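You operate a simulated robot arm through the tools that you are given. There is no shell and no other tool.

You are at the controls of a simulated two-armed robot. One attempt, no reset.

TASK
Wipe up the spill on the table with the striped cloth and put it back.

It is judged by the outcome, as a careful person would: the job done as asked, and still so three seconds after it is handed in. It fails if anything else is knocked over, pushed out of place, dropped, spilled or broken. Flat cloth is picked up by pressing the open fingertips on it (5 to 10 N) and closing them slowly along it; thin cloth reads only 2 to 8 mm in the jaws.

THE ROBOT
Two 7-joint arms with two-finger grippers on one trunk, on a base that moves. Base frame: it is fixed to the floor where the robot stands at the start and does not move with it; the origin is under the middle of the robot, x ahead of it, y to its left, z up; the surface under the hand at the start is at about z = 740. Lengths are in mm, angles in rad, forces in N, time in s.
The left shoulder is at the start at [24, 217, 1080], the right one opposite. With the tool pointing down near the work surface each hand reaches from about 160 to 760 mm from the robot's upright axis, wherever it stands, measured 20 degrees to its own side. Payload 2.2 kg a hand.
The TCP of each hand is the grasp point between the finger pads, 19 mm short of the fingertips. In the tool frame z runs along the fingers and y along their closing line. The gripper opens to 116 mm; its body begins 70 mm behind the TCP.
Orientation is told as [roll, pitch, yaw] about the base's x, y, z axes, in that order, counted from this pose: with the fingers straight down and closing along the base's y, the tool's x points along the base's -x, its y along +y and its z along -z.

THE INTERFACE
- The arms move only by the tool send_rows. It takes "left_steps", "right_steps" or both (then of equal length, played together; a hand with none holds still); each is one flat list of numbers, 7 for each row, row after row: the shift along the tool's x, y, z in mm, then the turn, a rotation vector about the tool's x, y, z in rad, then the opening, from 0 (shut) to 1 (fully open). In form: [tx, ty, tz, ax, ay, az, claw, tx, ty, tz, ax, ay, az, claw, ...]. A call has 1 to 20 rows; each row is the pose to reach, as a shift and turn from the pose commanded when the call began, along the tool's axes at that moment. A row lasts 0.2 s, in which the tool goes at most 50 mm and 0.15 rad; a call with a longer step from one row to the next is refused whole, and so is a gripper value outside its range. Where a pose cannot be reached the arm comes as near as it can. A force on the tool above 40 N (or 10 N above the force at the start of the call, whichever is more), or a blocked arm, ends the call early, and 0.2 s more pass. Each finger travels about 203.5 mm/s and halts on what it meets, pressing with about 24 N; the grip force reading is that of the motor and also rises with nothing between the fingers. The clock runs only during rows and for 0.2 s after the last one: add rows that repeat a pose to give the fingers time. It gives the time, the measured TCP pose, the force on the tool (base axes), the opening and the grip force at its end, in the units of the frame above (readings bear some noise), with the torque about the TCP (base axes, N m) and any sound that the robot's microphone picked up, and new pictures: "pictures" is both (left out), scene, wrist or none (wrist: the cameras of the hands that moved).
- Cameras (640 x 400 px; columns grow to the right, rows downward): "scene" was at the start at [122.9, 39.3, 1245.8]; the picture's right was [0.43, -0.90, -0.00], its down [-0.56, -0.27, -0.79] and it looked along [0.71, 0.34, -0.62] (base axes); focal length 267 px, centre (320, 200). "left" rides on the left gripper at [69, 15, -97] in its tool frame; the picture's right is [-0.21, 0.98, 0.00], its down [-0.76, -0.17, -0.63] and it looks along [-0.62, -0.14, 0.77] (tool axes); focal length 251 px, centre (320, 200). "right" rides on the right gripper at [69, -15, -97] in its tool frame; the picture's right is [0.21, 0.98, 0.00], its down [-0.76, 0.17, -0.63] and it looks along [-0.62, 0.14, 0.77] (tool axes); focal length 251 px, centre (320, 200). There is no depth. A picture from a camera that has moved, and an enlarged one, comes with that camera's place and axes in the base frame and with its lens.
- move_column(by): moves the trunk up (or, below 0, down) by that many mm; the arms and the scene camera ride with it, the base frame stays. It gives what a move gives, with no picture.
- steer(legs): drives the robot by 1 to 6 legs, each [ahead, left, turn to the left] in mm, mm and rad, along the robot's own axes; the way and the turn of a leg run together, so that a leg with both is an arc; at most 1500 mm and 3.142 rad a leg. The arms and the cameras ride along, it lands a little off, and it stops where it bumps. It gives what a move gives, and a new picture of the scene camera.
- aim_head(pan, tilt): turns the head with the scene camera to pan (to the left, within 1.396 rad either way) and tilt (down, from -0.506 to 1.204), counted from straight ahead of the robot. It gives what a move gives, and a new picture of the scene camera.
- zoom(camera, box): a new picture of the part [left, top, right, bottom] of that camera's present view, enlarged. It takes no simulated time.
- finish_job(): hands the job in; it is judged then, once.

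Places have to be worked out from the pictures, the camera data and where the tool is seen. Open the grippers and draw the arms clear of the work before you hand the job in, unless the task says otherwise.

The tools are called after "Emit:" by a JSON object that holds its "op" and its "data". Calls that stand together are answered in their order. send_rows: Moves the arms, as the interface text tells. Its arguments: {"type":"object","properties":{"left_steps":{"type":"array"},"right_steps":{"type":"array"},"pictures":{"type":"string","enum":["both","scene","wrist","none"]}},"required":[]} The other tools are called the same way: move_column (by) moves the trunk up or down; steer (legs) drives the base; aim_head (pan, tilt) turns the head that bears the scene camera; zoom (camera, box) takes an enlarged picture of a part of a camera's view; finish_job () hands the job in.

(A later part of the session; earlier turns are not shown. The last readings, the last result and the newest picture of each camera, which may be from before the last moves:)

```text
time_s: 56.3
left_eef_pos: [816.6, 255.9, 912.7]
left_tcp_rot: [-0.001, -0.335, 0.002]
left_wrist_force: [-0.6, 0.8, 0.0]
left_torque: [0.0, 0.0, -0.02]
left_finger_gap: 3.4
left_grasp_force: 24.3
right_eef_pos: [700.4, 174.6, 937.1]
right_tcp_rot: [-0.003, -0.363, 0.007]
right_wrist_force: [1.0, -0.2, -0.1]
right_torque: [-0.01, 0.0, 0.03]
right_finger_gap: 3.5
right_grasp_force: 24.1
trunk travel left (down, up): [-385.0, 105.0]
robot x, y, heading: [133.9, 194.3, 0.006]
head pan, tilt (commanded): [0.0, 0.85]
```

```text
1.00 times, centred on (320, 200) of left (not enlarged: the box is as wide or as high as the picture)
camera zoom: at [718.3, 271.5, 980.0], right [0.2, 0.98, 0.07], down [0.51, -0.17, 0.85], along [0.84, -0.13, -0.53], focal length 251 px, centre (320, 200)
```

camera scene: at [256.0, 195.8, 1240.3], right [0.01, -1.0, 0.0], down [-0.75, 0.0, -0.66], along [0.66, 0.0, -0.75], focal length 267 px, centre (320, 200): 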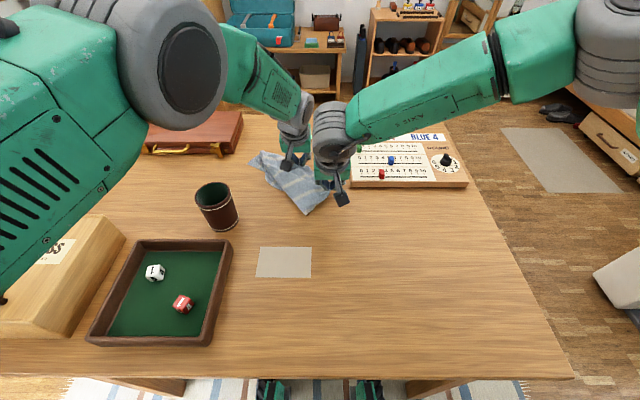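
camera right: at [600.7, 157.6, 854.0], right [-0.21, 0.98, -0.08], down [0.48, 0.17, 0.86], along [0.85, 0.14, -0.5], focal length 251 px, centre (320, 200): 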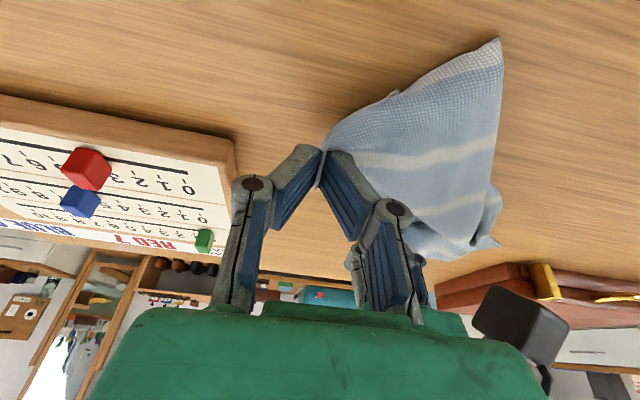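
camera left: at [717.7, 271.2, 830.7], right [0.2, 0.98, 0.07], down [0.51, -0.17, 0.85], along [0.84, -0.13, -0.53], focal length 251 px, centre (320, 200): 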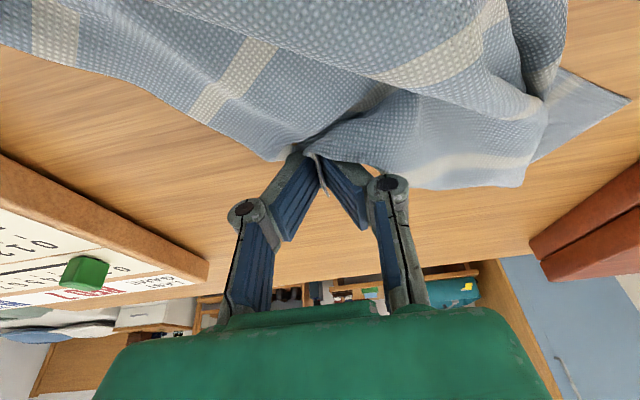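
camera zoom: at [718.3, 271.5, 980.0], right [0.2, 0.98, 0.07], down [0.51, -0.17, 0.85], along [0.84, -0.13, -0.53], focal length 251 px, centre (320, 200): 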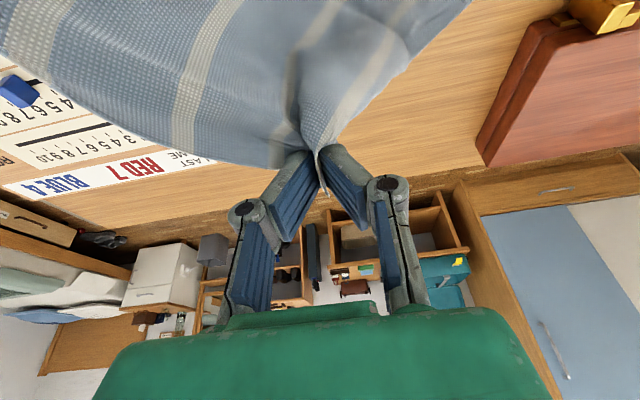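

The cloth lifts clear and the scoreboard and cup are undisturbed. I'll raise the column the rest of the way, untilt both hands, and retract them to the laying posture at about L [669, 264], R [653, 99]. That also exposes the spill area for inspection.

Emit:
{"op": "move_column", "data": {"by": 104}}

Emit:
{"op": "send_rows", "data": {"left_steps": [15, 1, -6.3, 0, 0.037, 0, 0, 30, 2, -12.7, 0, 0.075, 0, 0, 45, 3, -19, 0, 0.112, 0, 0, 60, 4, -25.3, 0, 0.149, 0, 0, 75.5, 4, -31.7, 0, 0.187, 0, 0, 90.5, 5, -38, 0, 0.224, 0, 0, 105.6, 6, -44.3, 0, 0.261, 0, 0, 120.7, 7, -50.7, 0, 0.299, 0, 0, 135.8, 8, -57, 0, 0.336, 0, 0, 135.8, 8, -57, 0, 0.336, 0, 0, 135.8, 8, -57, 0, 0.336, 0, 0], "right_steps": [5.5, -8, -0.2, 0, 0.04, 0, 0, 11, -17, -0.4, 0, 0.081, 0, 0, 16.5, -25, -0.6, 0, 0.121, 0, 0, 22, -33, -0.8, 0, 0.162, 0, 0, 27.5, -42, -1, 0, 0.202, 0, 0, 33, -50, -1.2, 0, 0.243, 0, 0, 38.6, -58, -1.4, 0, 0.283, 0, 0, 44, -67, -1.6, 0, 0.324, 0, 0, 49.6, -75, -1.8, 0, 0.364, 0, 0, 49.6, -75, -1.8, 0, 0.364, 0, 0, 49.6, -75, -1.8, 0, 0.364, 0, 0], "pictures": "both"}}

```text
time_s: 57.7
left_eef_pos: [815.5, 255.8, 1015.2]
left_tcp_rot: [0.002, -0.335, 0.002]
left_wrist_force: [0.0, 0.5, 0.0]
left_torque: [-0.04, -0.03, -0.02]
left_finger_gap: 3.4
left_grasp_force: 24.4
right_eef_pos: [700.1, 174.5, 1042.0]
right_tcp_rot: [-0.003, -0.364, 0.007]
right_wrist_force: [0.4, 0.2, -0.4]
right_torque: [-0.02, 0.01, 0.02]
right_finger_gap: 3.6
right_grasp_force: 24.1
trunk travel left (down, up): [-489.0, 1.0]
robot x, y, heading: [132.2, 195.9, 0.004]
head pan, tilt (commanded): [0.0, 0.85]
```

```text
time_s: 60.1
left_eef_pos: [669.3, 264.1, 1025.8]
left_tcp_rot: [0.002, 0.0, 0.001]
left_wrist_force: [0.2, 0.3, 0.1]
left_torque: [-0.05, -0.02, -0.03]
left_finger_gap: 3.6
left_grasp_force: 24.2
right_eef_pos: [653.6, 99.8, 1027.3]
right_tcp_rot: [-0.001, 0.0, 0.005]
right_wrist_force: [-0.2, -0.8, 1.1]
right_torque: [0.0, -0.02, -0.01]
right_finger_gap: 3.4
right_grasp_force: 24.1
trunk travel left (down, up): [-489.0, 1.0]
robot x, y, heading: [132.8, 198.0, 0.005]
head pan, tilt (commanded): [0.0, 0.85]
camera scene: at [257.8, 195.0, 1494.2], right [0.01, -1.0, 0.0], down [-0.75, 0.0, -0.66], along [0.66, 0.0, -0.75], focal length 267 px, centre (320, 200)
camera right: at [583.9, 84.7, 1122.8], right [-0.22, 0.98, 0.0], down [0.76, 0.17, 0.63], along [0.62, 0.14, -0.77], focal length 251 px, centre (320, 200)
camera left: at [598.2, 278.9, 1121.8], right [0.21, 0.98, 0.0], down [0.76, -0.17, 0.63], along [0.62, -0.13, -0.77], focal length 251 px, centre (320, 200)
```

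scene: 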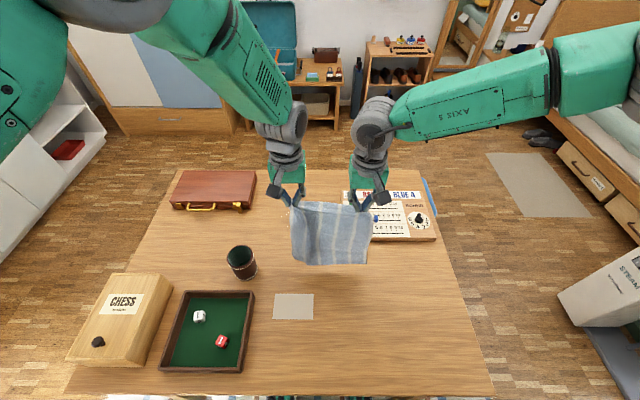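
right: 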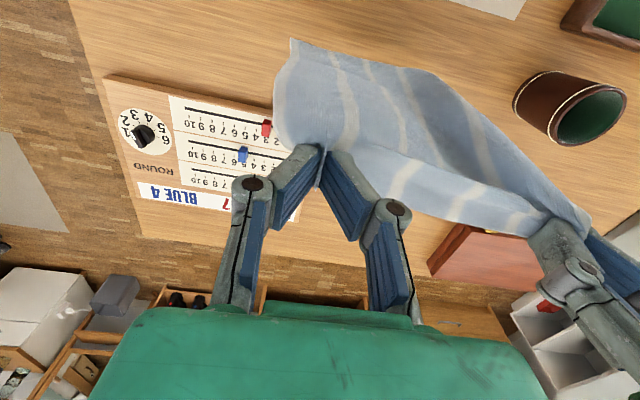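
left: 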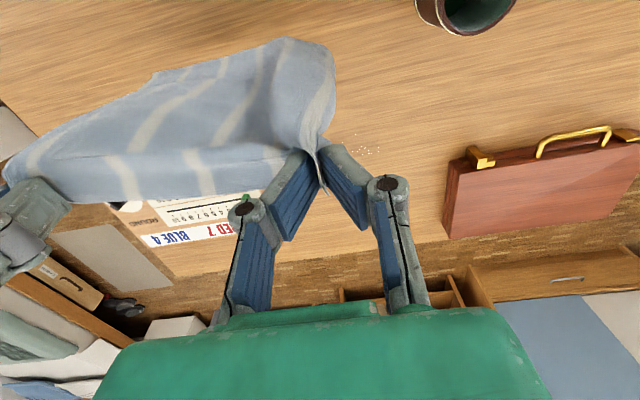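

Both hands are precisely in the laying posture. The left wrist camera shows a few specks near (362, 145), so I'll zoom to see how much spill remains.

Emit:
{"op": "zoom", "data": {"camera": "left", "box": [300, 90, 460, 190]}}

Emit:
{"op": "zoom", "data": {"camera": "scene", "box": [240, 180, 340, 250]}}

```text
4.00 times, centred on (380, 140) of left
camera zoom: at [598.2, 278.9, 1121.8], right [0.21, 0.98, 0.0], down [0.76, -0.17, 0.63], along [0.62, -0.13, -0.77], focal length 1006 px, centre (80, 440)
```

zoom: 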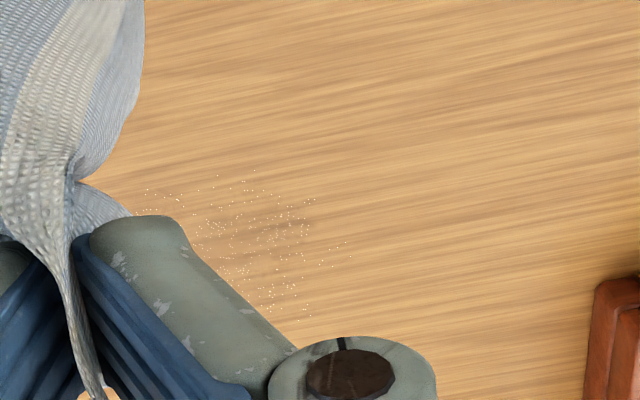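

```text
5.71 times, centred on (290, 215) of scene
camera zoom: at [257.8, 195.0, 1494.2], right [0.01, -1.0, 0.0], down [-0.75, 0.0, -0.66], along [0.66, 0.0, -0.75], focal length 1528 px, centre (491, 114)
```

zoom: 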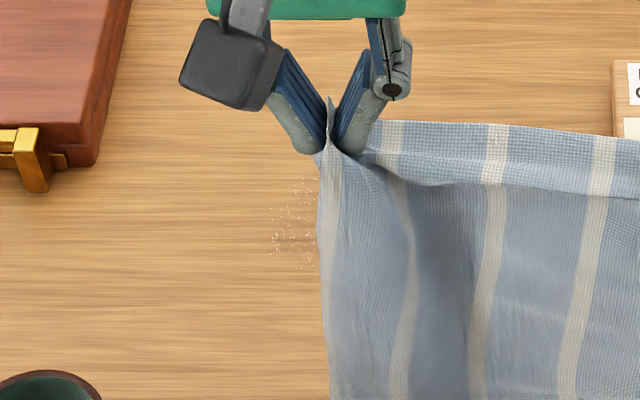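

Wiping has removed most of the puddle, but scattered droplets remain around x 780–860, y 265–350. I'll back up a little to get an unobstructed view of the whole patch.

Emit:
{"op": "steer", "data": {"legs": [[-130, 0, 0]]}}

Emit:
{"op": "zoom", "data": {"camera": "scene", "box": [230, 150, 380, 240]}}

Emit:
{"op": "zoom", "data": {"camera": "left", "box": [240, 100, 500, 290]}}

```text
time_s: 61.4
left_eef_pos: [540.4, 264.7, 1025.6]
left_tcp_rot: [0.0, 0.001, 0.007]
left_wrist_force: [1.0, 0.0, -0.6]
left_torque: [-0.02, 0.02, -0.02]
left_finger_gap: 3.5
left_grasp_force: 23.8
right_eef_pos: [525.2, 101.3, 1025.6]
right_tcp_rot: [-0.002, 0.0, 0.007]
right_wrist_force: [0.3, -0.7, 0.1]
right_torque: [0.01, 0.0, -0.01]
right_finger_gap: 3.6
right_grasp_force: 24.3
trunk travel left (down, up): [-489.0, 1.0]
robot x, y, heading: [5.0, 195.7, 0.01]
head pan, tilt (commanded): [0.0, 0.85]
camera scene: at [131.9, 194.9, 1494.0], right [0.01, -1.0, 0.0], down [-0.76, -0.01, -0.65], along [0.65, 0.01, -0.76], focal length 267 px, centre (320, 200)
```

scene: 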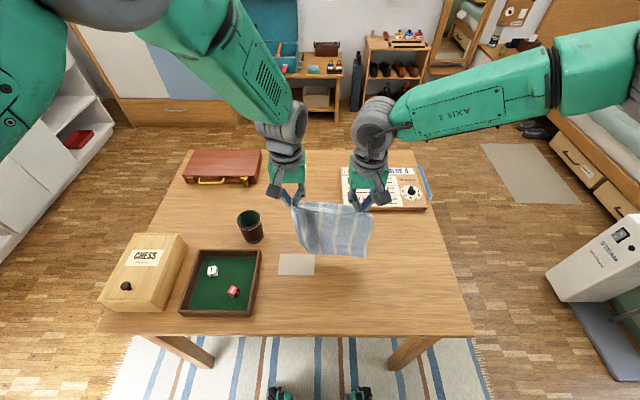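

```text
4.27 times, centred on (305, 195) of scene
camera zoom: at [131.9, 194.9, 1494.0], right [0.01, -1.0, 0.0], down [-0.76, -0.01, -0.65], along [0.65, 0.01, -0.76], focal length 1141 px, centre (384, 221)
```

zoom: 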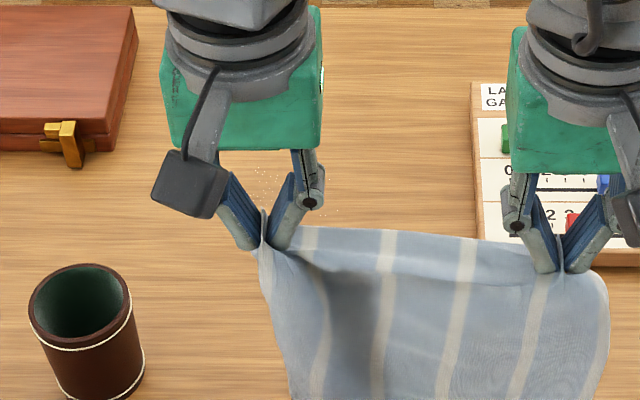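

```text
2.11 times, centred on (370, 195) of left
camera zoom: at [471.0, 279.5, 1121.5], right [0.21, 0.98, 0.0], down [0.76, -0.16, 0.63], along [0.62, -0.13, -0.77], focal length 529 px, centre (215, 210)
```

zoom: 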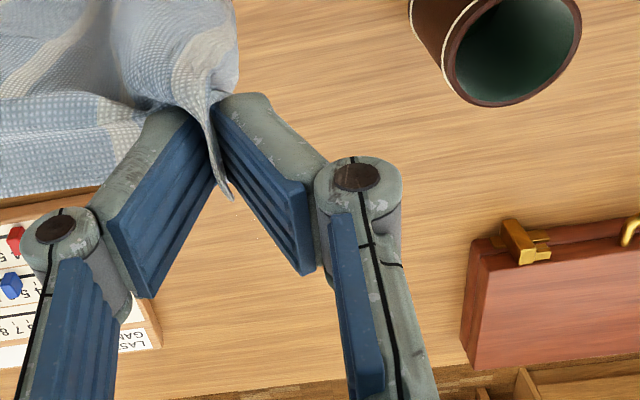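

The cloth shows a dark wet spot, so it has taken up liquid. I'll zoom closer between the fingers to see the residue.

Emit:
{"op": "zoom", "data": {"camera": "scene", "box": [265, 170, 325, 208]}}

Emit:
{"op": "aim_head", "data": {"pan": 0.15, "tilt": 0.7}}

```text
10.53 times, centred on (295, 189) of scene
camera zoom: at [131.9, 194.9, 1494.0], right [0.01, -1.0, 0.0], down [-0.76, -0.01, -0.65], along [0.65, 0.01, -0.76], focal length 2814 px, centre (583, 316)
```

zoom: 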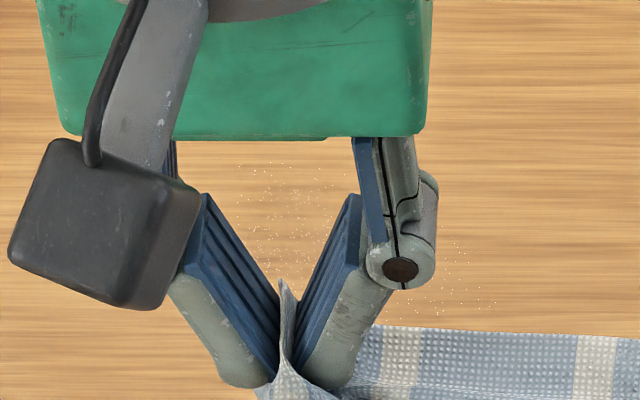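

```text
time_s: 62.1
left_eef_pos: [534.5, 263.5, 1028.4]
left_tcp_rot: [-0.002, -0.007, 0.004]
left_wrist_force: [-0.2, -0.1, -0.9]
left_torque: [-0.03, -0.01, -0.02]
left_finger_gap: 3.4
left_grasp_force: 23.6
right_eef_pos: [520.1, 103.1, 1028.2]
right_tcp_rot: [-0.002, -0.006, 0.01]
right_wrist_force: [0.1, 0.3, 0.2]
right_torque: [0.01, -0.01, -0.01]
right_finger_gap: 3.5
right_grasp_force: 24.2
trunk travel left (down, up): [-489.0, 1.0]
robot x, y, heading: [4.4, 197.2, 0.009]
head pan, tilt (commanded): [0.15, 0.7]
camera scene: at [135.1, 207.7, 1506.5], right [0.16, -0.99, 0.0], down [-0.64, -0.1, -0.76], along [0.75, 0.12, -0.65], focal length 267 px, centre (320, 200)
```

scene: 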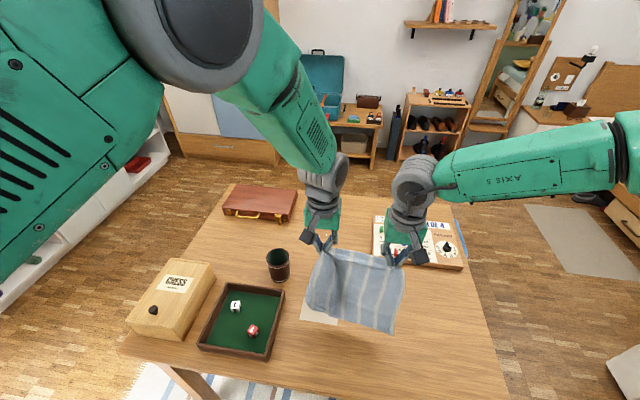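

The brownish puddle is gone, but droplets are still scattered over roughly x 790–865, y 235–350. I'll return for a second, denser wipe with steady pressure, driving forward again first.

Emit:
{"op": "steer", "data": {"legs": [[127, 0, -0.008]]}}

Emit:
{"op": "send_rows", "data": {"left_steps": [-16, 4, 1, 0, -0.037, 0, 0, -33, 8, 2, 0, -0.075, 0, 0, -49, 12, 3, 0, -0.112, 0, 0, -66, 16, 4, 0, -0.15, 0, 0, -82, 20, 5, 0, -0.187, 0, 0, -99, 24, 6, 0, -0.225, 0, 0, -115, 28, 7, 0, -0.262, 0, 0, -132, 32, 8, 0, -0.3, 0, 0, -148, 36, 8, 0, -0.337, 0, 0, -148, 36, 8, 0, -0.337, 0, 0], "right_steps": [-5, 12, -1, 0, -0.039, 0, 0, -10, 23, -2, 0, -0.078, 0, 0, -16, 35, -3, 0, -0.117, 0, 0, -21, 47, -4, 0, -0.156, 0, 0, -26, 58, -6, 0, -0.194, 0, 0, -31, 70, -7, 0, -0.233, 0, 0, -37, 82, -8, 0, -0.272, 0, 0, -42, 93, -9, 0, -0.311, 0, 0, -47, 105, -10, 0, -0.35, 0, 0, -47, 105, -10, 0, -0.35, 0, 0], "pictures": "scene"}}

```text
time_s: 63.4
left_eef_pos: [662.2, 256.8, 1029.3]
left_tcp_rot: [0.001, -0.008, -0.01]
left_wrist_force: [-0.5, -0.2, -0.9]
left_torque: [-0.04, 0.01, 0.0]
left_finger_gap: 3.5
left_grasp_force: 24.4
right_eef_pos: [644.8, 96.5, 1029.3]
right_tcp_rot: [-0.001, -0.004, -0.004]
right_wrist_force: [0.3, 0.2, -0.2]
right_torque: [-0.03, 0.03, 0.0]
right_finger_gap: 3.5
right_grasp_force: 24.4
trunk travel left (down, up): [-489.0, 1.0]
robot x, y, heading: [134.5, 192.7, -0.008]
head pan, tilt (commanded): [0.15, 0.7]
camera scene: at [259.4, 206.5, 1506.7], right [0.15, -0.99, 0.0], down [-0.64, -0.09, -0.76], along [0.75, 0.11, -0.65], focal length 267 px, centre (320, 200)
```

scene: 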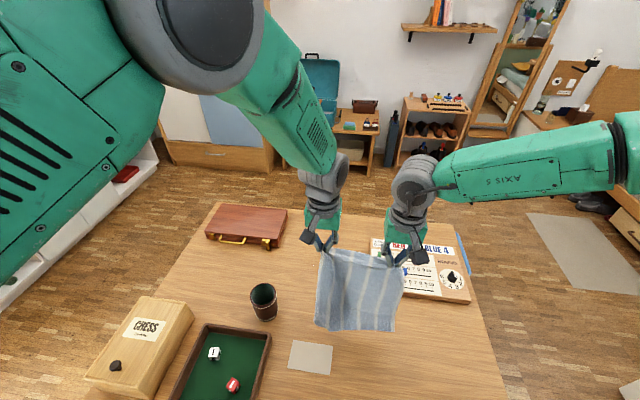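

```text
time_s: 65.6
left_eef_pos: [809.7, 295.4, 1022.8]
left_tcp_rot: [-0.001, -0.349, -0.009]
left_wrist_force: [-0.5, 0.0, -0.7]
left_torque: [-0.03, -0.01, 0.0]
left_finger_gap: 3.9
left_grasp_force: 23.5
right_eef_pos: [690.6, 202.7, 1038.5]
right_tcp_rot: [-0.003, -0.361, -0.004]
right_wrist_force: [-0.1, 0.2, -0.8]
right_torque: [0.04, 0.01, 0.01]
right_finger_gap: 3.7
right_grasp_force: 23.9
trunk travel left (down, up): [-489.0, 1.0]
robot x, y, heading: [129.6, 192.8, -0.004]
head pan, tilt (commanded): [0.15, 0.7]
camera scene: at [262.0, 208.1, 1506.5], right [0.15, -0.99, 0.0], down [-0.64, -0.09, -0.76], along [0.75, 0.11, -0.65], focal length 267 px, centre (320, 200)
```

scene: 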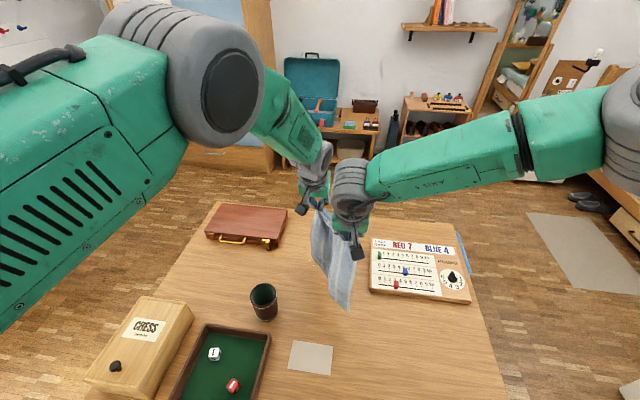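

The hands are over the spill again. I'll lower the column in two stages, checking the fold of the cloth between them.

Emit:
{"op": "move_column", "data": {"by": -150}}

Emit:
{"op": "zoom", "data": {"camera": "scene", "box": [200, 120, 500, 310]}}

```text
time_s: 67.3
left_eef_pos: [808.9, 294.9, 874.5]
left_tcp_rot: [0.0, -0.347, -0.009]
left_wrist_force: [0.2, 0.0, -0.7]
left_torque: [0.0, 0.01, 0.01]
left_finger_gap: 3.6
left_grasp_force: 23.9
right_eef_pos: [691.0, 203.4, 891.3]
right_tcp_rot: [-0.003, -0.359, -0.003]
right_wrist_force: [-0.2, 0.7, -0.4]
right_torque: [0.02, 0.0, -0.01]
right_finger_gap: 3.4
right_grasp_force: 24.0
trunk travel left (down, up): [-339.0, 151.0]
robot x, y, heading: [130.0, 195.4, -0.003]
head pan, tilt (commanded): [0.15, 0.7]
```

```text
2.11 times, centred on (350, 215) of scene
camera zoom: at [261.3, 207.6, 1356.6], right [0.15, -0.99, 0.0], down [-0.64, -0.09, -0.76], along [0.75, 0.11, -0.65], focal length 563 px, centre (257, 168)
```

zoom: 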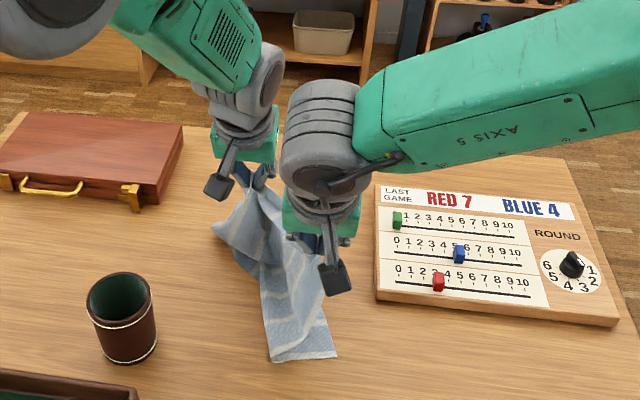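

The fold is clear of the card (hem at x ≈ 624) and of the scoreboard. I'll lower the rest of the way to just above contact.

Emit:
{"op": "move_column", "data": {"by": -100}}

Emit:
{"op": "send_rows", "data": {"left_steps": [1.7, 0, 4.7, 0, 0, 0, 0, 3.0, 0, 8.0, 0, 0, 0, 0], "right_steps": [0, 0, 0, 0, 0, 0, 0, 0, 0, 0, 0, 0, 0, 0], "pictures": "both"}}

```text
time_s: 68.6
left_eef_pos: [807.9, 295.8, 773.7]
left_tcp_rot: [0.0, -0.348, -0.009]
left_wrist_force: [0.4, 0.7, 0.8]
left_torque: [-0.03, 0.01, -0.01]
left_finger_gap: 3.6
left_grasp_force: 23.8
right_eef_pos: [689.8, 202.1, 790.5]
right_tcp_rot: [-0.004, -0.358, -0.003]
right_wrist_force: [-0.4, -0.3, -0.3]
right_torque: [0.02, 0.02, -0.01]
right_finger_gap: 3.5
right_grasp_force: 24.1
trunk travel left (down, up): [-239.0, 251.0]
robot x, y, heading: [130.6, 191.9, -0.001]
head pan, tilt (commanded): [0.15, 0.7]
```

```text
time_s: 69.2
left_eef_pos: [808.5, 296.0, 766.4]
left_tcp_rot: [-0.001, -0.347, -0.01]
left_wrist_force: [0.1, 0.0, 1.4]
left_torque: [-0.01, -0.01, 0.02]
left_finger_gap: 3.5
left_grasp_force: 24.0
right_eef_pos: [689.3, 201.3, 790.0]
right_tcp_rot: [-0.002, -0.359, -0.003]
right_wrist_force: [-0.3, 0.0, 0.6]
right_torque: [0.02, 0.02, -0.01]
right_finger_gap: 3.4
right_grasp_force: 24.0
trunk travel left (down, up): [-239.0, 251.0]
robot x, y, heading: [126.4, 195.6, -0.001]
head pan, tilt (commanded): [0.15, 0.7]
camera scene: at [260.7, 207.6, 1256.5], right [0.15, -0.99, 0.0], down [-0.64, -0.09, -0.76], along [0.75, 0.11, -0.65], focal length 267 px, centre (320, 200)
camera right: at [591.7, 186.6, 856.4], right [-0.2, 0.98, -0.08], down [0.49, 0.17, 0.86], along [0.85, 0.13, -0.51], focal length 251 px, centre (320, 200)
camera left: at [709.8, 311.8, 831.9], right [0.21, 0.98, 0.07], down [0.5, -0.17, 0.85], along [0.84, -0.14, -0.52], focal length 251 px, centre (320, 200)
```

scene: 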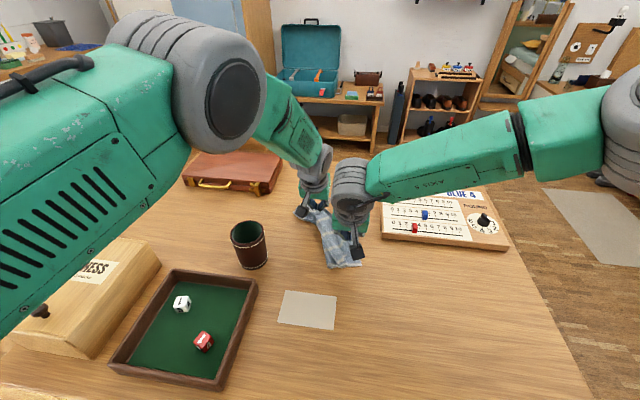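
right: 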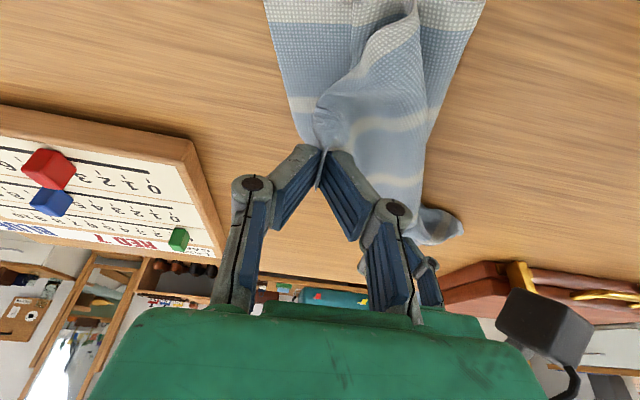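
left: 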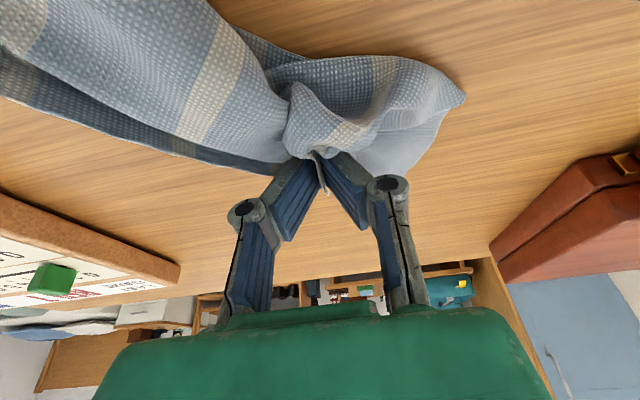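

Contact is starting at 1.4 N. I'll press about 2.5 mm deeper and run a dense raster, with the first strokes at x ≈ 782, 794 and 806 across y 238–348.

Emit:
{"op": "send_rows", "data": {"left_steps": [13.1, -10, -2.1, 0, 0, 0, 0, 25.3, -20, -6.5, 0, 0, 0, 0, 25.3, -34, -6.5, 0, 0, 0, 0, 25.3, -16, -6.5, 0, 0, 0, 0, 25.3, 4, -6.5, 0, 0, 0, 0, 25.3, 24, -6.5, 0, 0, 0, 0, 25.3, 40, -6.5, 0, 0, 0, 0, 14, 48, -2.4, 0, 0, 0, 0, 14, 28, -2.4, 0, 0, 0, 0, 14, 8, -2.4, 0, 0, 0, 0, 14, -12, -2.4, 0, 0, 0, 0, 14, -32, -2.4, 0, 0, 0, 0, 14, -52, -2.4, 0, 0, 0, 0, 2.7, -58, 1.7, 0, 0, 0, 0, 2.7, -38, 1.7, 0, 0, 0, 0, 2.7, -18, 1.7, 0, 0, 0, 0, 2.7, 2, 1.7, 0, 0, 0, 0, 2.7, 22, 1.7, 0, 0, 0, 0, 2.7, 42, 1.7, 0, 0, 0, 0, 2.7, 52, 1.7, 0, 0, 0, 0], "right_steps": [9.7, -8, -3.7, 0, 0, 0, 0, 19.5, -16, -7.3, 0, 0, 0, 0, 19.5, -26, -7.3, 0, 0, 0, 0, 19.5, -12, -7.3, 0, 0, 0, 0, 19.5, 3, -7.3, 0, 0, 0, 0, 19.5, 19, -7.3, 0, 0, 0, 0, 19.5, 31, -7.3, 0, 0, 0, 0, 10.5, 37, -3.9, 0, 0, 0, 0, 10.5, 22, -3.9, 0, 0, 0, 0, 10.5, 6, -3.9, 0, 0, 0, 0, 10.5, -9, -3.9, 0, 0, 0, 0, 10.5, -25, -3.9, 0, 0, 0, 0, 10.5, -41, -3.9, 0, 0, 0, 0, 1.5, -45, -0.6, 0, 0, 0, 0, 1.5, -30, -0.6, 0, 0, 0, 0, 1.5, -14, -0.6, 0, 0, 0, 0, 1.5, 2, -0.6, 0, 0, 0, 0, 1.5, 17, -0.6, 0, 0, 0, 0, 1.5, 33, -0.6, 0, 0, 0, 0, 1.5, 40, -0.6, 0, 0, 0, 0], "pictures": "both"}}

```text
time_s: 73.4
left_eef_pos: [803.6, 344.9, 763.4]
left_tcp_rot: [0.002, -0.348, -0.009]
left_wrist_force: [-0.9, -8.2, 17.3]
left_torque: [-0.29, 0.06, 0.01]
left_finger_gap: 3.6
left_grasp_force: 24.4
right_eef_pos: [687.1, 240.9, 789.8]
right_tcp_rot: [-0.002, -0.359, -0.003]
right_wrist_force: [0.7, -0.1, 0.4]
right_torque: [0.03, 0.02, 0.01]
right_finger_gap: 3.5
right_grasp_force: 24.1
trunk travel left (down, up): [-239.0, 251.0]
robot x, y, heading: [133.9, 193.4, -0.009]
head pan, tilt (commanded): [0.15, 0.7]
camera scene: at [258.0, 205.8, 1256.9], right [0.15, -0.99, 0.0], down [-0.64, -0.09, -0.76], along [0.76, 0.11, -0.65], focal length 267 px, centre (320, 200)
camera right: at [588.8, 224.6, 856.7], right [-0.2, 0.98, -0.08], down [0.49, 0.17, 0.86], along [0.85, 0.13, -0.51], focal length 251 px, centre (320, 200)
camera left: at [705.3, 361.5, 830.2], right [0.21, 0.97, 0.07], down [0.49, -0.17, 0.85], along [0.84, -0.14, -0.52], focal length 251 px, centre (320, 200)
```

scene: 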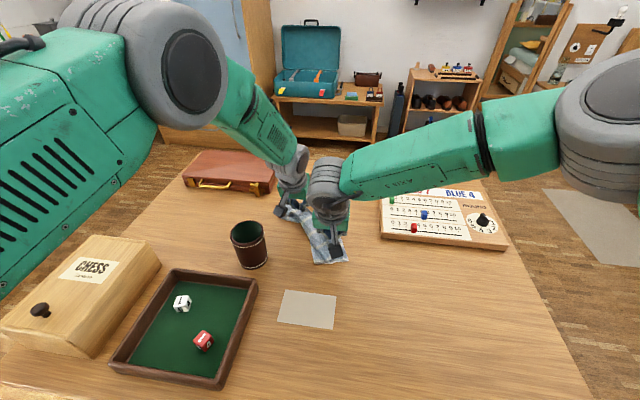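
right: 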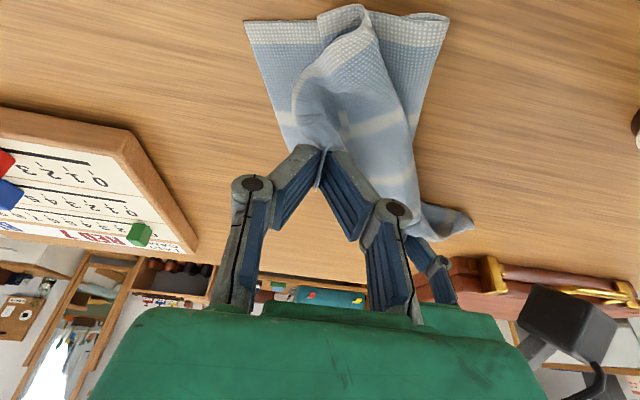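
left: 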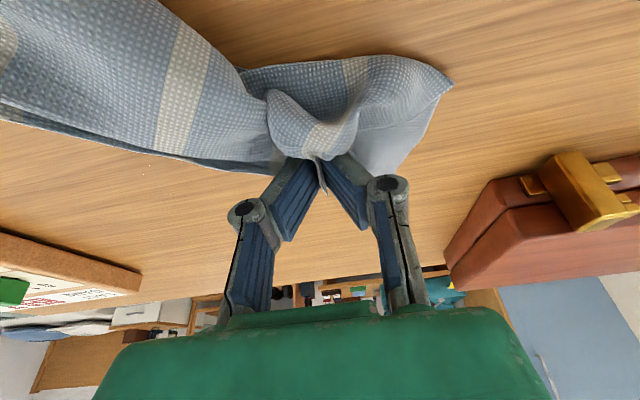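

Pressure is good at about 17 N. I'll continue with the next strokes at x ≈ 816, 828 and 840 and start the 852 one.

Emit:
{"op": "send_rows", "data": {"left_steps": [-11.5, 0, 3.6, 0, 0, 0, 0, -11.5, -20, 3.6, 0, 0, 0, 0, -11.5, -40, 3.6, 0, 0, 0, 0, -11.5, -60, 3.6, 0, 0, 0, 0, -11.5, -80, 3.6, 0, 0, 0, 0, -11.5, -100, 3.6, 0, 0, 0, 0, -22.8, -104, 7.7, 0, 0, 0, 0, -22.8, -84, 7.7, 0, 0, 0, 0, -22.8, -64, 7.7, 0, 0, 0, 0, -22.8, -44, 7.7, 0, 0, 0, 0, -22.8, -24, 7.7, 0, 0, 0, 0, -22.8, -4, 7.7, 0, 0, 0, 0, -34.1, -6, 11.7, 0, 0, 0, 0, -34.1, -26, 11.7, 0, 0, 0, 0, -34.1, -46, 11.7, 0, 0, 0, 0, -34.1, -66, 11.7, 0, 0, 0, 0, -34.1, -86, 11.7, 0, 0, 0, 0, -34.1, -98, 11.7, 0, 0, 0, 0, -43.5, -90, 15.1, 0, 0, 0, 0, -45.3, -70, 15.8, 0, 0, 0, 0], "right_steps": [-9, 0, 3.4, 0, 0, 0, 0, -9, -16, 3.4, 0, 0, 0, 0, -9, -31, 3.4, 0, 0, 0, 0, -9, -47, 3.4, 0, 0, 0, 0, -9, -62, 3.4, 0, 0, 0, 0, -9, -78, 3.4, 0, 0, 0, 0, -18, -81, 6.7, 0, 0, 0, 0, -18, -66, 6.7, 0, 0, 0, 0, -18, -50, 6.7, 0, 0, 0, 0, -18, -34, 6.7, 0, 0, 0, 0, -18, -19, 6.7, 0, 0, 0, 0, -18, -3, 6.7, 0, 0, 0, 0, -27, -5, 10.1, 0, 0, 0, 0, -27, -20, 10.1, 0, 0, 0, 0, -27, -36, 10.1, 0, 0, 0, 0, -27, -51, 10.1, 0, 0, 0, 0, -27, -67, 10.1, 0, 0, 0, 0, -27, -76, 10.1, 0, 0, 0, 0, -34.4, -70, 12.9, 0, 0, 0, 0, -35.9, -55, 13.5, 0, 0, 0, 0], "pictures": "both"}}

```text
time_s: 77.6
left_eef_pos: [854.1, 273.7, 764.3]
left_tcp_rot: [0.001, -0.348, -0.008]
left_wrist_force: [0.1, -8.1, 18.1]
left_torque: [-0.27, 0.08, 0.02]
left_finger_gap: 3.6
left_grasp_force: 23.9
right_eef_pos: [726.7, 182.4, 790.6]
right_tcp_rot: [-0.001, -0.36, -0.007]
right_wrist_force: [0.0, 0.3, -0.2]
right_torque: [0.01, -0.03, 0.02]
right_finger_gap: 3.5
right_grasp_force: 23.8
trunk travel left (down, up): [-239.0, 251.0]
robot x, y, heading: [130.1, 196.9, -0.0]
head pan, tilt (commanded): [0.15, 0.7]
camera scene: at [257.9, 203.3, 1256.9], right [0.14, -0.99, 0.0], down [-0.64, -0.09, -0.76], along [0.76, 0.11, -0.65], focal length 267 px, centre (320, 200)
camera right: at [627.8, 167.6, 856.4], right [-0.2, 0.98, -0.08], down [0.49, 0.16, 0.86], along [0.85, 0.13, -0.51], focal length 251 px, centre (320, 200)
camera left: at [755.2, 289.1, 830.0], right [0.21, 0.97, 0.07], down [0.49, -0.17, 0.85], along [0.84, -0.14, -0.52], focal length 251 px, centre (320, 200)
```

scene: 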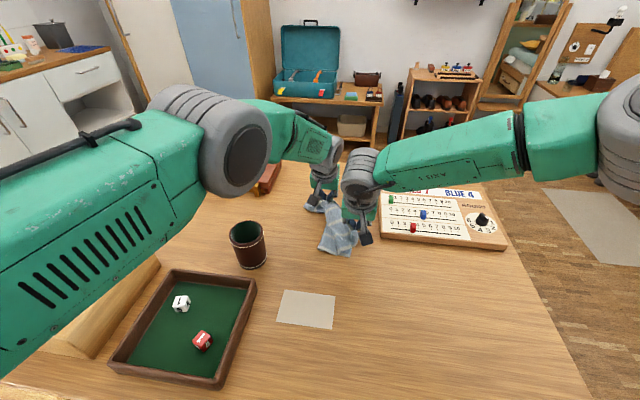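
right: 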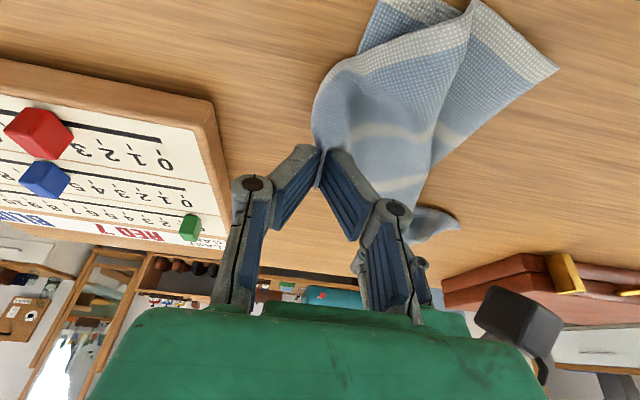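
left: 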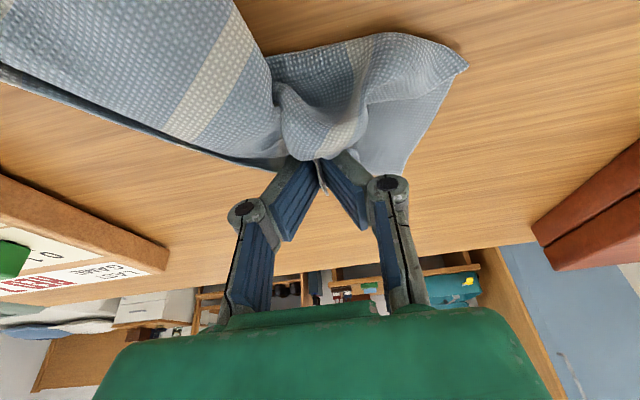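

Continuing the dense wipe with the far strokes at x ≈ 854 and 866, followed by cross strokes along x.

Emit:
{"op": "send_rows", "data": {"left_steps": [0, 18, 0, 0, 0, 0, 0, 0, 36, 0, 0, 0, 0, 0, 0, 54, 0, 0, 0, 0, 0, 0, 66, 0, 0, 0, 0, 0, -11.3, 62, 4.1, 0, 0, 0, 0, -11.3, 42, 4.1, 0, 0, 0, 0, -11.3, 22, 4.1, 0, 0, 0, 0, -11.3, 4, 4.1, 0, 0, 0, 0, -11.3, -6, 4.1, 0, 0, 0, 0, 1.9, -14, -0.7, 0, 0, 0, 0, 16.9, -18, -6.1, 0, 0, 0, 0, 33.9, -18, -12.2, 0, 0, 0, 0, 50.8, -18, -18.4, 0, 0, 0, 0, 65.8, -16, -23.8, 0, 0, 0, 0, 65.8, 2, -23.8, 0, 0, 0, 0, 50.8, 6, -18.4, 0, 0, 0, 0, 33.9, 6, -12.2, 0, 0, 0, 0, 16.9, 6, -6.1, 0, 0, 0, 0, 0, 6, 0, 0, 0, 0, 0, -9.4, 8, 3.4, 0, 0, 0, 0], "right_steps": [0, 14, 0, 0, 0, 0, 0, 0, 28, 0, 0, 0, 0, 0, 0, 42, 0, 0, 0, 0, 0, 0, 51, 0, 0, 0, 0, 0, -9, 48, 3.4, 0, 0, 0, 0, -9, 33, 3.4, 0, 0, 0, 0, -9, 17, 3.4, 0, 0, 0, 0, -9, 3, 3.4, 0, 0, 0, 0, -9, -5, 3.4, 0, 0, 0, 0, 1.5, -11, -0.6, 0, 0, 0, 0, 13.5, -14, -5.1, 0, 0, 0, 0, 27, -14, -10.1, 0, 0, 0, 0, 40.4, -14, -15.2, 0, 0, 0, 0, 52.4, -12, -19.7, 0, 0, 0, 0, 52.4, 2, -19.7, 0, 0, 0, 0, 40.4, 5, -15.2, 0, 0, 0, 0, 27, 5, -10.1, 0, 0, 0, 0, 13.5, 5, -5.1, 0, 0, 0, 0, 0, 5, 0, 0, 0, 0, 0, -7.5, 6, 2.8, 0, 0, 0, 0], "pictures": "both"}}

```text
time_s: 81.8
left_eef_pos: [866.0, 285.5, 761.3]
left_tcp_rot: [0.0, -0.347, -0.009]
left_wrist_force: [-7.1, -4.2, 13.2]
left_torque: [-0.08, 0.14, 0.01]
left_finger_gap: 3.8
left_grasp_force: 23.7
right_eef_pos: [733.6, 192.2, 790.0]
right_tcp_rot: [-0.003, -0.361, -0.004]
right_wrist_force: [0.5, 1.1, 0.3]
right_torque: [-0.01, -0.04, -0.03]
right_finger_gap: 3.6
right_grasp_force: 24.0
trunk travel left (down, up): [-239.0, 251.0]
robot x, y, heading: [131.0, 193.7, -0.005]
head pan, tilt (commanded): [0.15, 0.7]
camera scene: at [258.3, 207.0, 1256.9], right [0.15, -0.99, 0.0], down [-0.64, -0.09, -0.76], along [0.75, 0.11, -0.65], focal length 267 px, centre (320, 200)
camera right: at [634.8, 177.3, 856.3], right [-0.2, 0.98, -0.08], down [0.49, 0.17, 0.86], along [0.85, 0.13, -0.51], focal length 251 px, centre (320, 200)
camera left: at [766.3, 301.5, 829.8], right [0.21, 0.97, 0.07], down [0.49, -0.17, 0.85], along [0.84, -0.14, -0.52], focal length 251 px, centre (320, 200)
```

scene: 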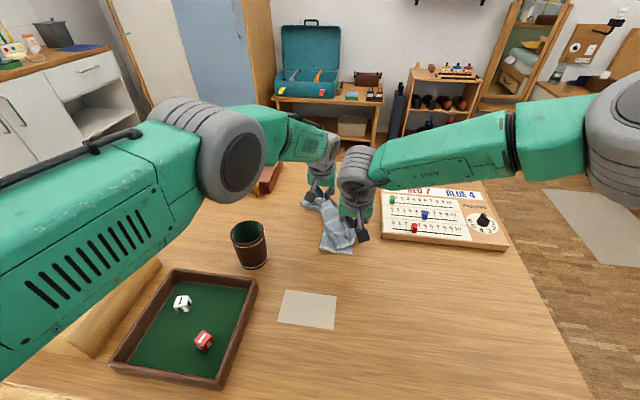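
right: 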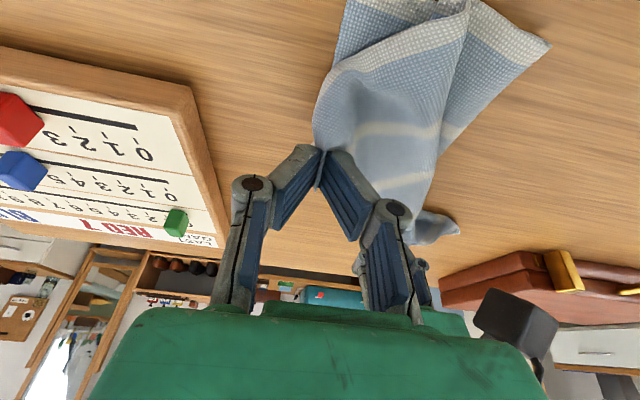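
left: 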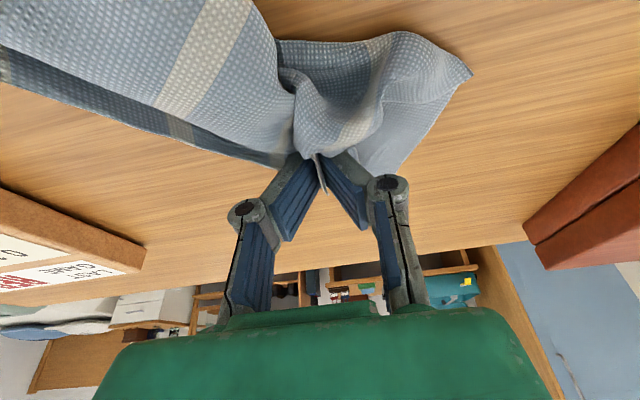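

Pressure is still 13 N with the table clear ahead of the cloth. I'll finish with cross strokes at y ≈ 305, 325 and 345.

Emit:
{"op": "send_rows", "data": {"left_steps": [0, 18, 0, 0, 0, 0, 0, 16.9, 20, -6.1, 0, 0, 0, 0, 33.9, 20, -12.2, 0, 0, 0, 0, 50.8, 20, -18.4, 0, 0, 0, 0, 67.7, 20, -24.5, 0, 0, 0, 0, 77.1, 22, -27.9, 0, 0, 0, 0, 77.1, 40, -27.9, 0, 0, 0, 0, 62.1, 40, -22.4, 0, 0, 0, 0, 45.1, 40, -16.3, 0, 0, 0, 0, 28.2, 40, -10.2, 0, 0, 0, 0, 11.3, 40, -4.1, 0, 0, 0, 0, 3.8, 48, -1.4, 0, 0, 0, 0, 15, 58, -5.4, 0, 0, 0, 0, 32, 60, -11.6, 0, 0, 0, 0, 48.9, 60, -17.7, 0, 0, 0, 0, 65.8, 58, -23.8, 0, 0, 0, 0, 65.8, 40, -23.8, 0, 0, 0, 0, 56.4, 20, -20.4, 0, 0, 0, 0, 47, 0, -17, 0, 0, 0, 0, 47, -14, -17, 0, 0, 0, 0], "right_steps": [0, 14, 0, 0, 0, 0, 0, 13.5, 16, -5.1, 0, 0, 0, 0, 27, 16, -10.1, 0, 0, 0, 0, 40.4, 16, -15.2, 0, 0, 0, 0, 53.9, 16, -20.2, 0, 0, 0, 0, 61.4, 17, -23, 0, 0, 0, 0, 61.4, 31, -23, 0, 0, 0, 0, 49.4, 31, -18.5, 0, 0, 0, 0, 35.9, 31, -13.5, 0, 0, 0, 0, 22.5, 31, -8.4, 0, 0, 0, 0, 9, 31, -3.4, 0, 0, 0, 0, 3, 37, -1.1, 0, 0, 0, 0, 12, 45, -4.5, 0, 0, 0, 0, 25.5, 47, -9.5, 0, 0, 0, 0, 38.9, 47, -14.6, 0, 0, 0, 0, 52.4, 45, -19.7, 0, 0, 0, 0, 52.4, 31, -19.7, 0, 0, 0, 0, 44.9, 16, -16.8, 0, 0, 0, 0, 37.4, 0, -14, 0, 0, 0, 0, 37.4, -11, -14, 0, 0, 0, 0], "pictures": "scene"}}

Emit:
{"op": "move_column", "data": {"by": 150}}

Emit:
{"op": "zoom", "data": {"camera": "scene", "box": [200, 150, 500, 340]}}

```text
time_s: 86.0
left_eef_pos: [812.0, 271.5, 763.7]
left_tcp_rot: [-0.001, -0.349, -0.007]
left_wrist_force: [-0.8, 5.3, 14.3]
left_torque: [0.12, 0.06, -0.01]
left_finger_gap: 3.2
left_grasp_force: 24.1
right_eef_pos: [692.1, 181.6, 792.6]
right_tcp_rot: [-0.004, -0.361, -0.003]
right_wrist_force: [0.1, 0.5, -0.3]
right_torque: [0.0, 0.0, 0.03]
right_finger_gap: 3.6
right_grasp_force: 24.2
trunk travel left (down, up): [-239.0, 251.0]
robot x, y, heading: [135.4, 195.8, -0.002]
head pan, tilt (commanded): [0.15, 0.7]
camera scene: at [258.7, 207.5, 1256.8], right [0.15, -0.99, 0.0], down [-0.64, -0.09, -0.76], along [0.75, 0.11, -0.65], focal length 267 px, centre (320, 200)
```

scene: 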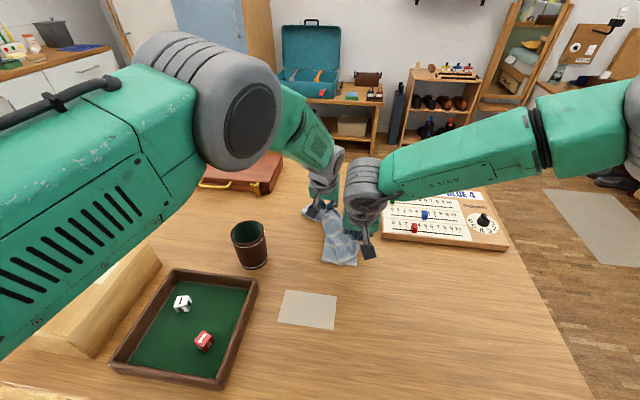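

```text
time_s: 87.8
left_eef_pos: [812.5, 271.1, 910.5]
left_tcp_rot: [0.001, -0.345, -0.008]
left_wrist_force: [0.3, 0.3, -0.4]
left_torque: [0.0, -0.01, 0.01]
left_finger_gap: 3.6
left_grasp_force: 24.1
right_eef_pos: [693.2, 181.7, 941.1]
right_tcp_rot: [-0.003, -0.357, -0.005]
right_wrist_force: [0.3, 0.4, 0.2]
right_torque: [0.01, 0.03, -0.02]
right_finger_gap: 3.6
right_grasp_force: 23.8
trunk travel left (down, up): [-389.0, 101.0]
robot x, y, heading: [129.5, 194.7, -0.004]
head pan, tilt (commanded): [0.15, 0.7]
```

```text
2.11 times, centred on (350, 245) of scene
camera zoom: at [261.9, 207.2, 1406.3], right [0.15, -0.99, 0.0], down [-0.64, -0.09, -0.76], along [0.75, 0.11, -0.65], focal length 563 px, centre (257, 105)
```

zoom: 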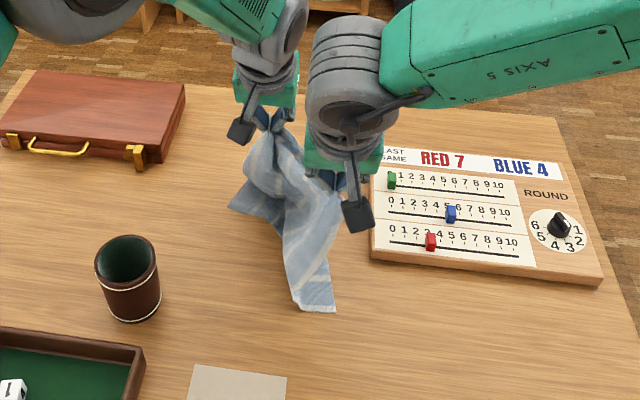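

Everything else is undisturbed. I'll raise the rest of the way and retract to the upright laying posture, which also shows whether the residue is gone.

Emit:
{"op": "move_column", "data": {"by": 100}}

Emit:
{"op": "send_rows", "data": {"left_steps": [14.4, -1, -7, 0, 0.039, 0, 0, 28.8, -2, -13.9, 0, 0.077, 0, 0, 43.1, -2, -20.9, 0, 0.116, 0, 0, 57.5, -3, -27.9, 0, 0.154, 0, 0, 71.9, -4, -34.8, 0, 0.193, 0, 0, 86.3, -5, -41.8, 0, 0.231, 0, 0, 100.6, -5, -48.8, 0, 0.27, 0, 0, 115, -6, -55.7, 0, 0.308, 0, 0, 129.4, -7, -62.7, 0, 0.347, 0, 0, 129.4, -7, -62.7, 0, 0.347, 0, 0, 129.4, -7, -62.7, 0, 0.347, 0, 0], "right_steps": [4.7, -9, 0, 0, 0.04, 0, 0, 9.5, -18, 0, 0, 0.08, 0, 0, 14.2, -28, 0, 0, 0.12, 0, 0, 19, -37, 0, 0, 0.16, 0, 0, 23.7, -46, 0, 0, 0.199, 0, 0, 28.5, -55, 0, 0, 0.239, 0, 0, 33.2, -65, 0, 0, 0.279, 0, 0, 38, -74, 0, 0, 0.319, 0, 0, 42.7, -83, 0, 0, 0.359, 0, 0, 42.7, -83, 0, 0, 0.359, 0, 0, 42.7, -83, 0, 0, 0.359, 0, 0], "pictures": "both"}}

Emit:
{"op": "zoom", "data": {"camera": "left", "box": [280, 80, 440, 180]}}

Emit:
{"op": "zoom", "data": {"camera": "scene", "box": [270, 190, 370, 260]}}

```text
time_s: 89.1
left_eef_pos: [812.5, 271.0, 1011.0]
left_tcp_rot: [0.001, -0.345, -0.009]
left_wrist_force: [0.3, 0.2, -0.2]
left_torque: [0.0, 0.0, -0.03]
left_finger_gap: 3.4
left_grasp_force: 24.4
right_eef_pos: [693.9, 181.2, 1041.6]
right_tcp_rot: [-0.002, -0.356, -0.003]
right_wrist_force: [0.0, -0.9, -0.1]
right_torque: [-0.02, 0.02, 0.04]
right_finger_gap: 3.6
right_grasp_force: 24.0
trunk travel left (down, up): [-489.0, 1.0]
robot x, y, heading: [128.7, 196.4, -0.004]
head pan, tilt (commanded): [0.15, 0.7]
```

```text
time_s: 91.5
left_eef_pos: [668.5, 265.3, 1026.5]
left_tcp_rot: [0.0, 0.003, -0.007]
left_wrist_force: [0.0, 0.0, -0.4]
left_torque: [-0.01, 0.02, -0.03]
left_finger_gap: 3.6
left_grasp_force: 24.3
right_eef_pos: [652.6, 99.0, 1026.5]
right_tcp_rot: [-0.001, 0.001, -0.005]
right_wrist_force: [0.6, 0.4, -0.1]
right_torque: [-0.01, -0.01, 0.02]
right_finger_gap: 3.4
right_grasp_force: 24.0
trunk travel left (down, up): [-489.0, 1.0]
robot x, y, heading: [131.2, 193.1, 0.0]
head pan, tilt (commanded): [0.15, 0.7]
camera scene: at [261.9, 206.1, 1506.5], right [0.15, -0.99, 0.0], down [-0.64, -0.09, -0.76], along [0.75, 0.11, -0.65], focal length 267 px, centre (320, 200)
camera right: at [582.7, 83.8, 1124.2], right [-0.21, 0.98, 0.0], down [0.76, 0.16, 0.63], along [0.62, 0.13, -0.78], focal length 251 px, centre (320, 200)
camera left: at [598.6, 281.4, 1122.4], right [0.22, 0.97, 0.0], down [0.76, -0.17, 0.63], along [0.62, -0.14, -0.78], focal length 251 px, centre (320, 200)
```

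scene: 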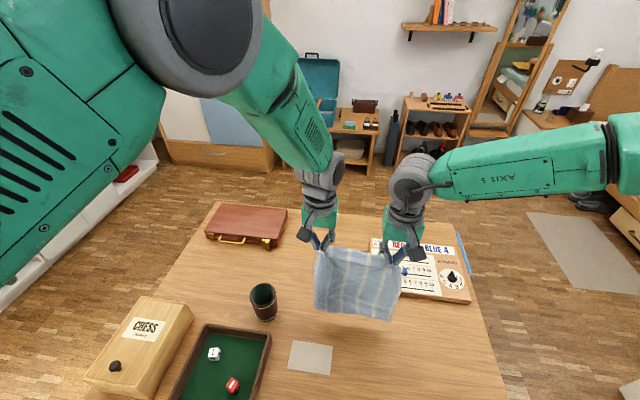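
right: 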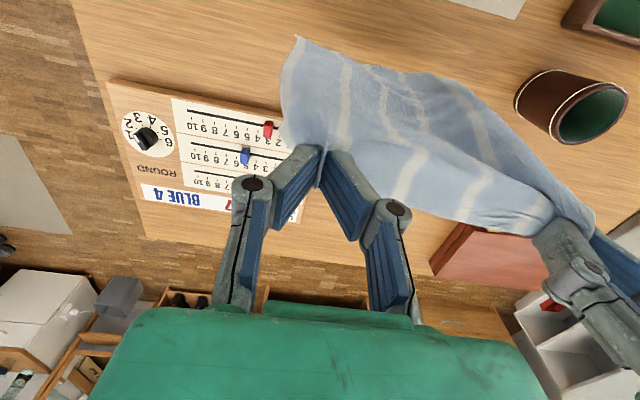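
left: 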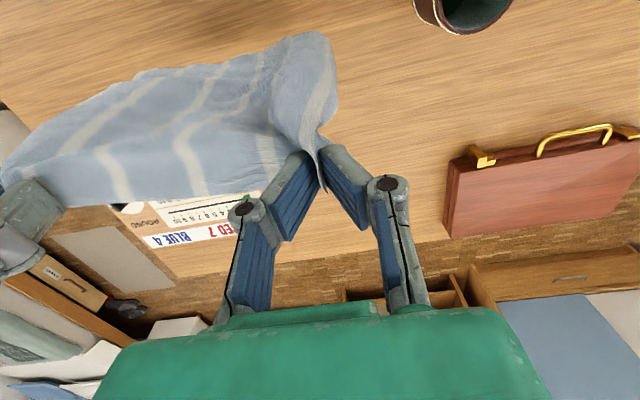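

```text
4.00 times, centred on (360, 130) of left
camera zoom: at [598.6, 281.4, 1122.4], right [0.22, 0.97, 0.0], down [0.76, -0.17, 0.63], along [0.62, -0.14, -0.78], focal length 1006 px, centre (160, 480)
```

zoom: 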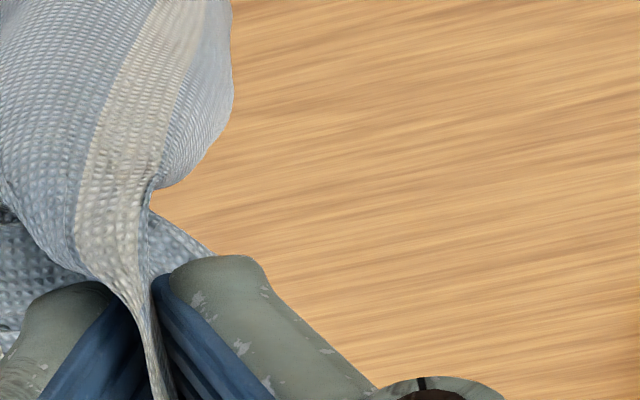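

```text
5.71 times, centred on (320, 225) of scene
camera zoom: at [261.9, 206.1, 1506.5], right [0.15, -0.99, 0.0], down [-0.64, -0.09, -0.76], along [0.75, 0.11, -0.65], focal length 1528 px, centre (320, 57)
```

zoom: 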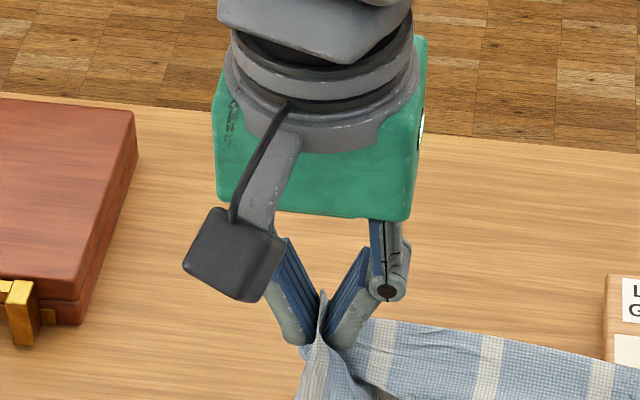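

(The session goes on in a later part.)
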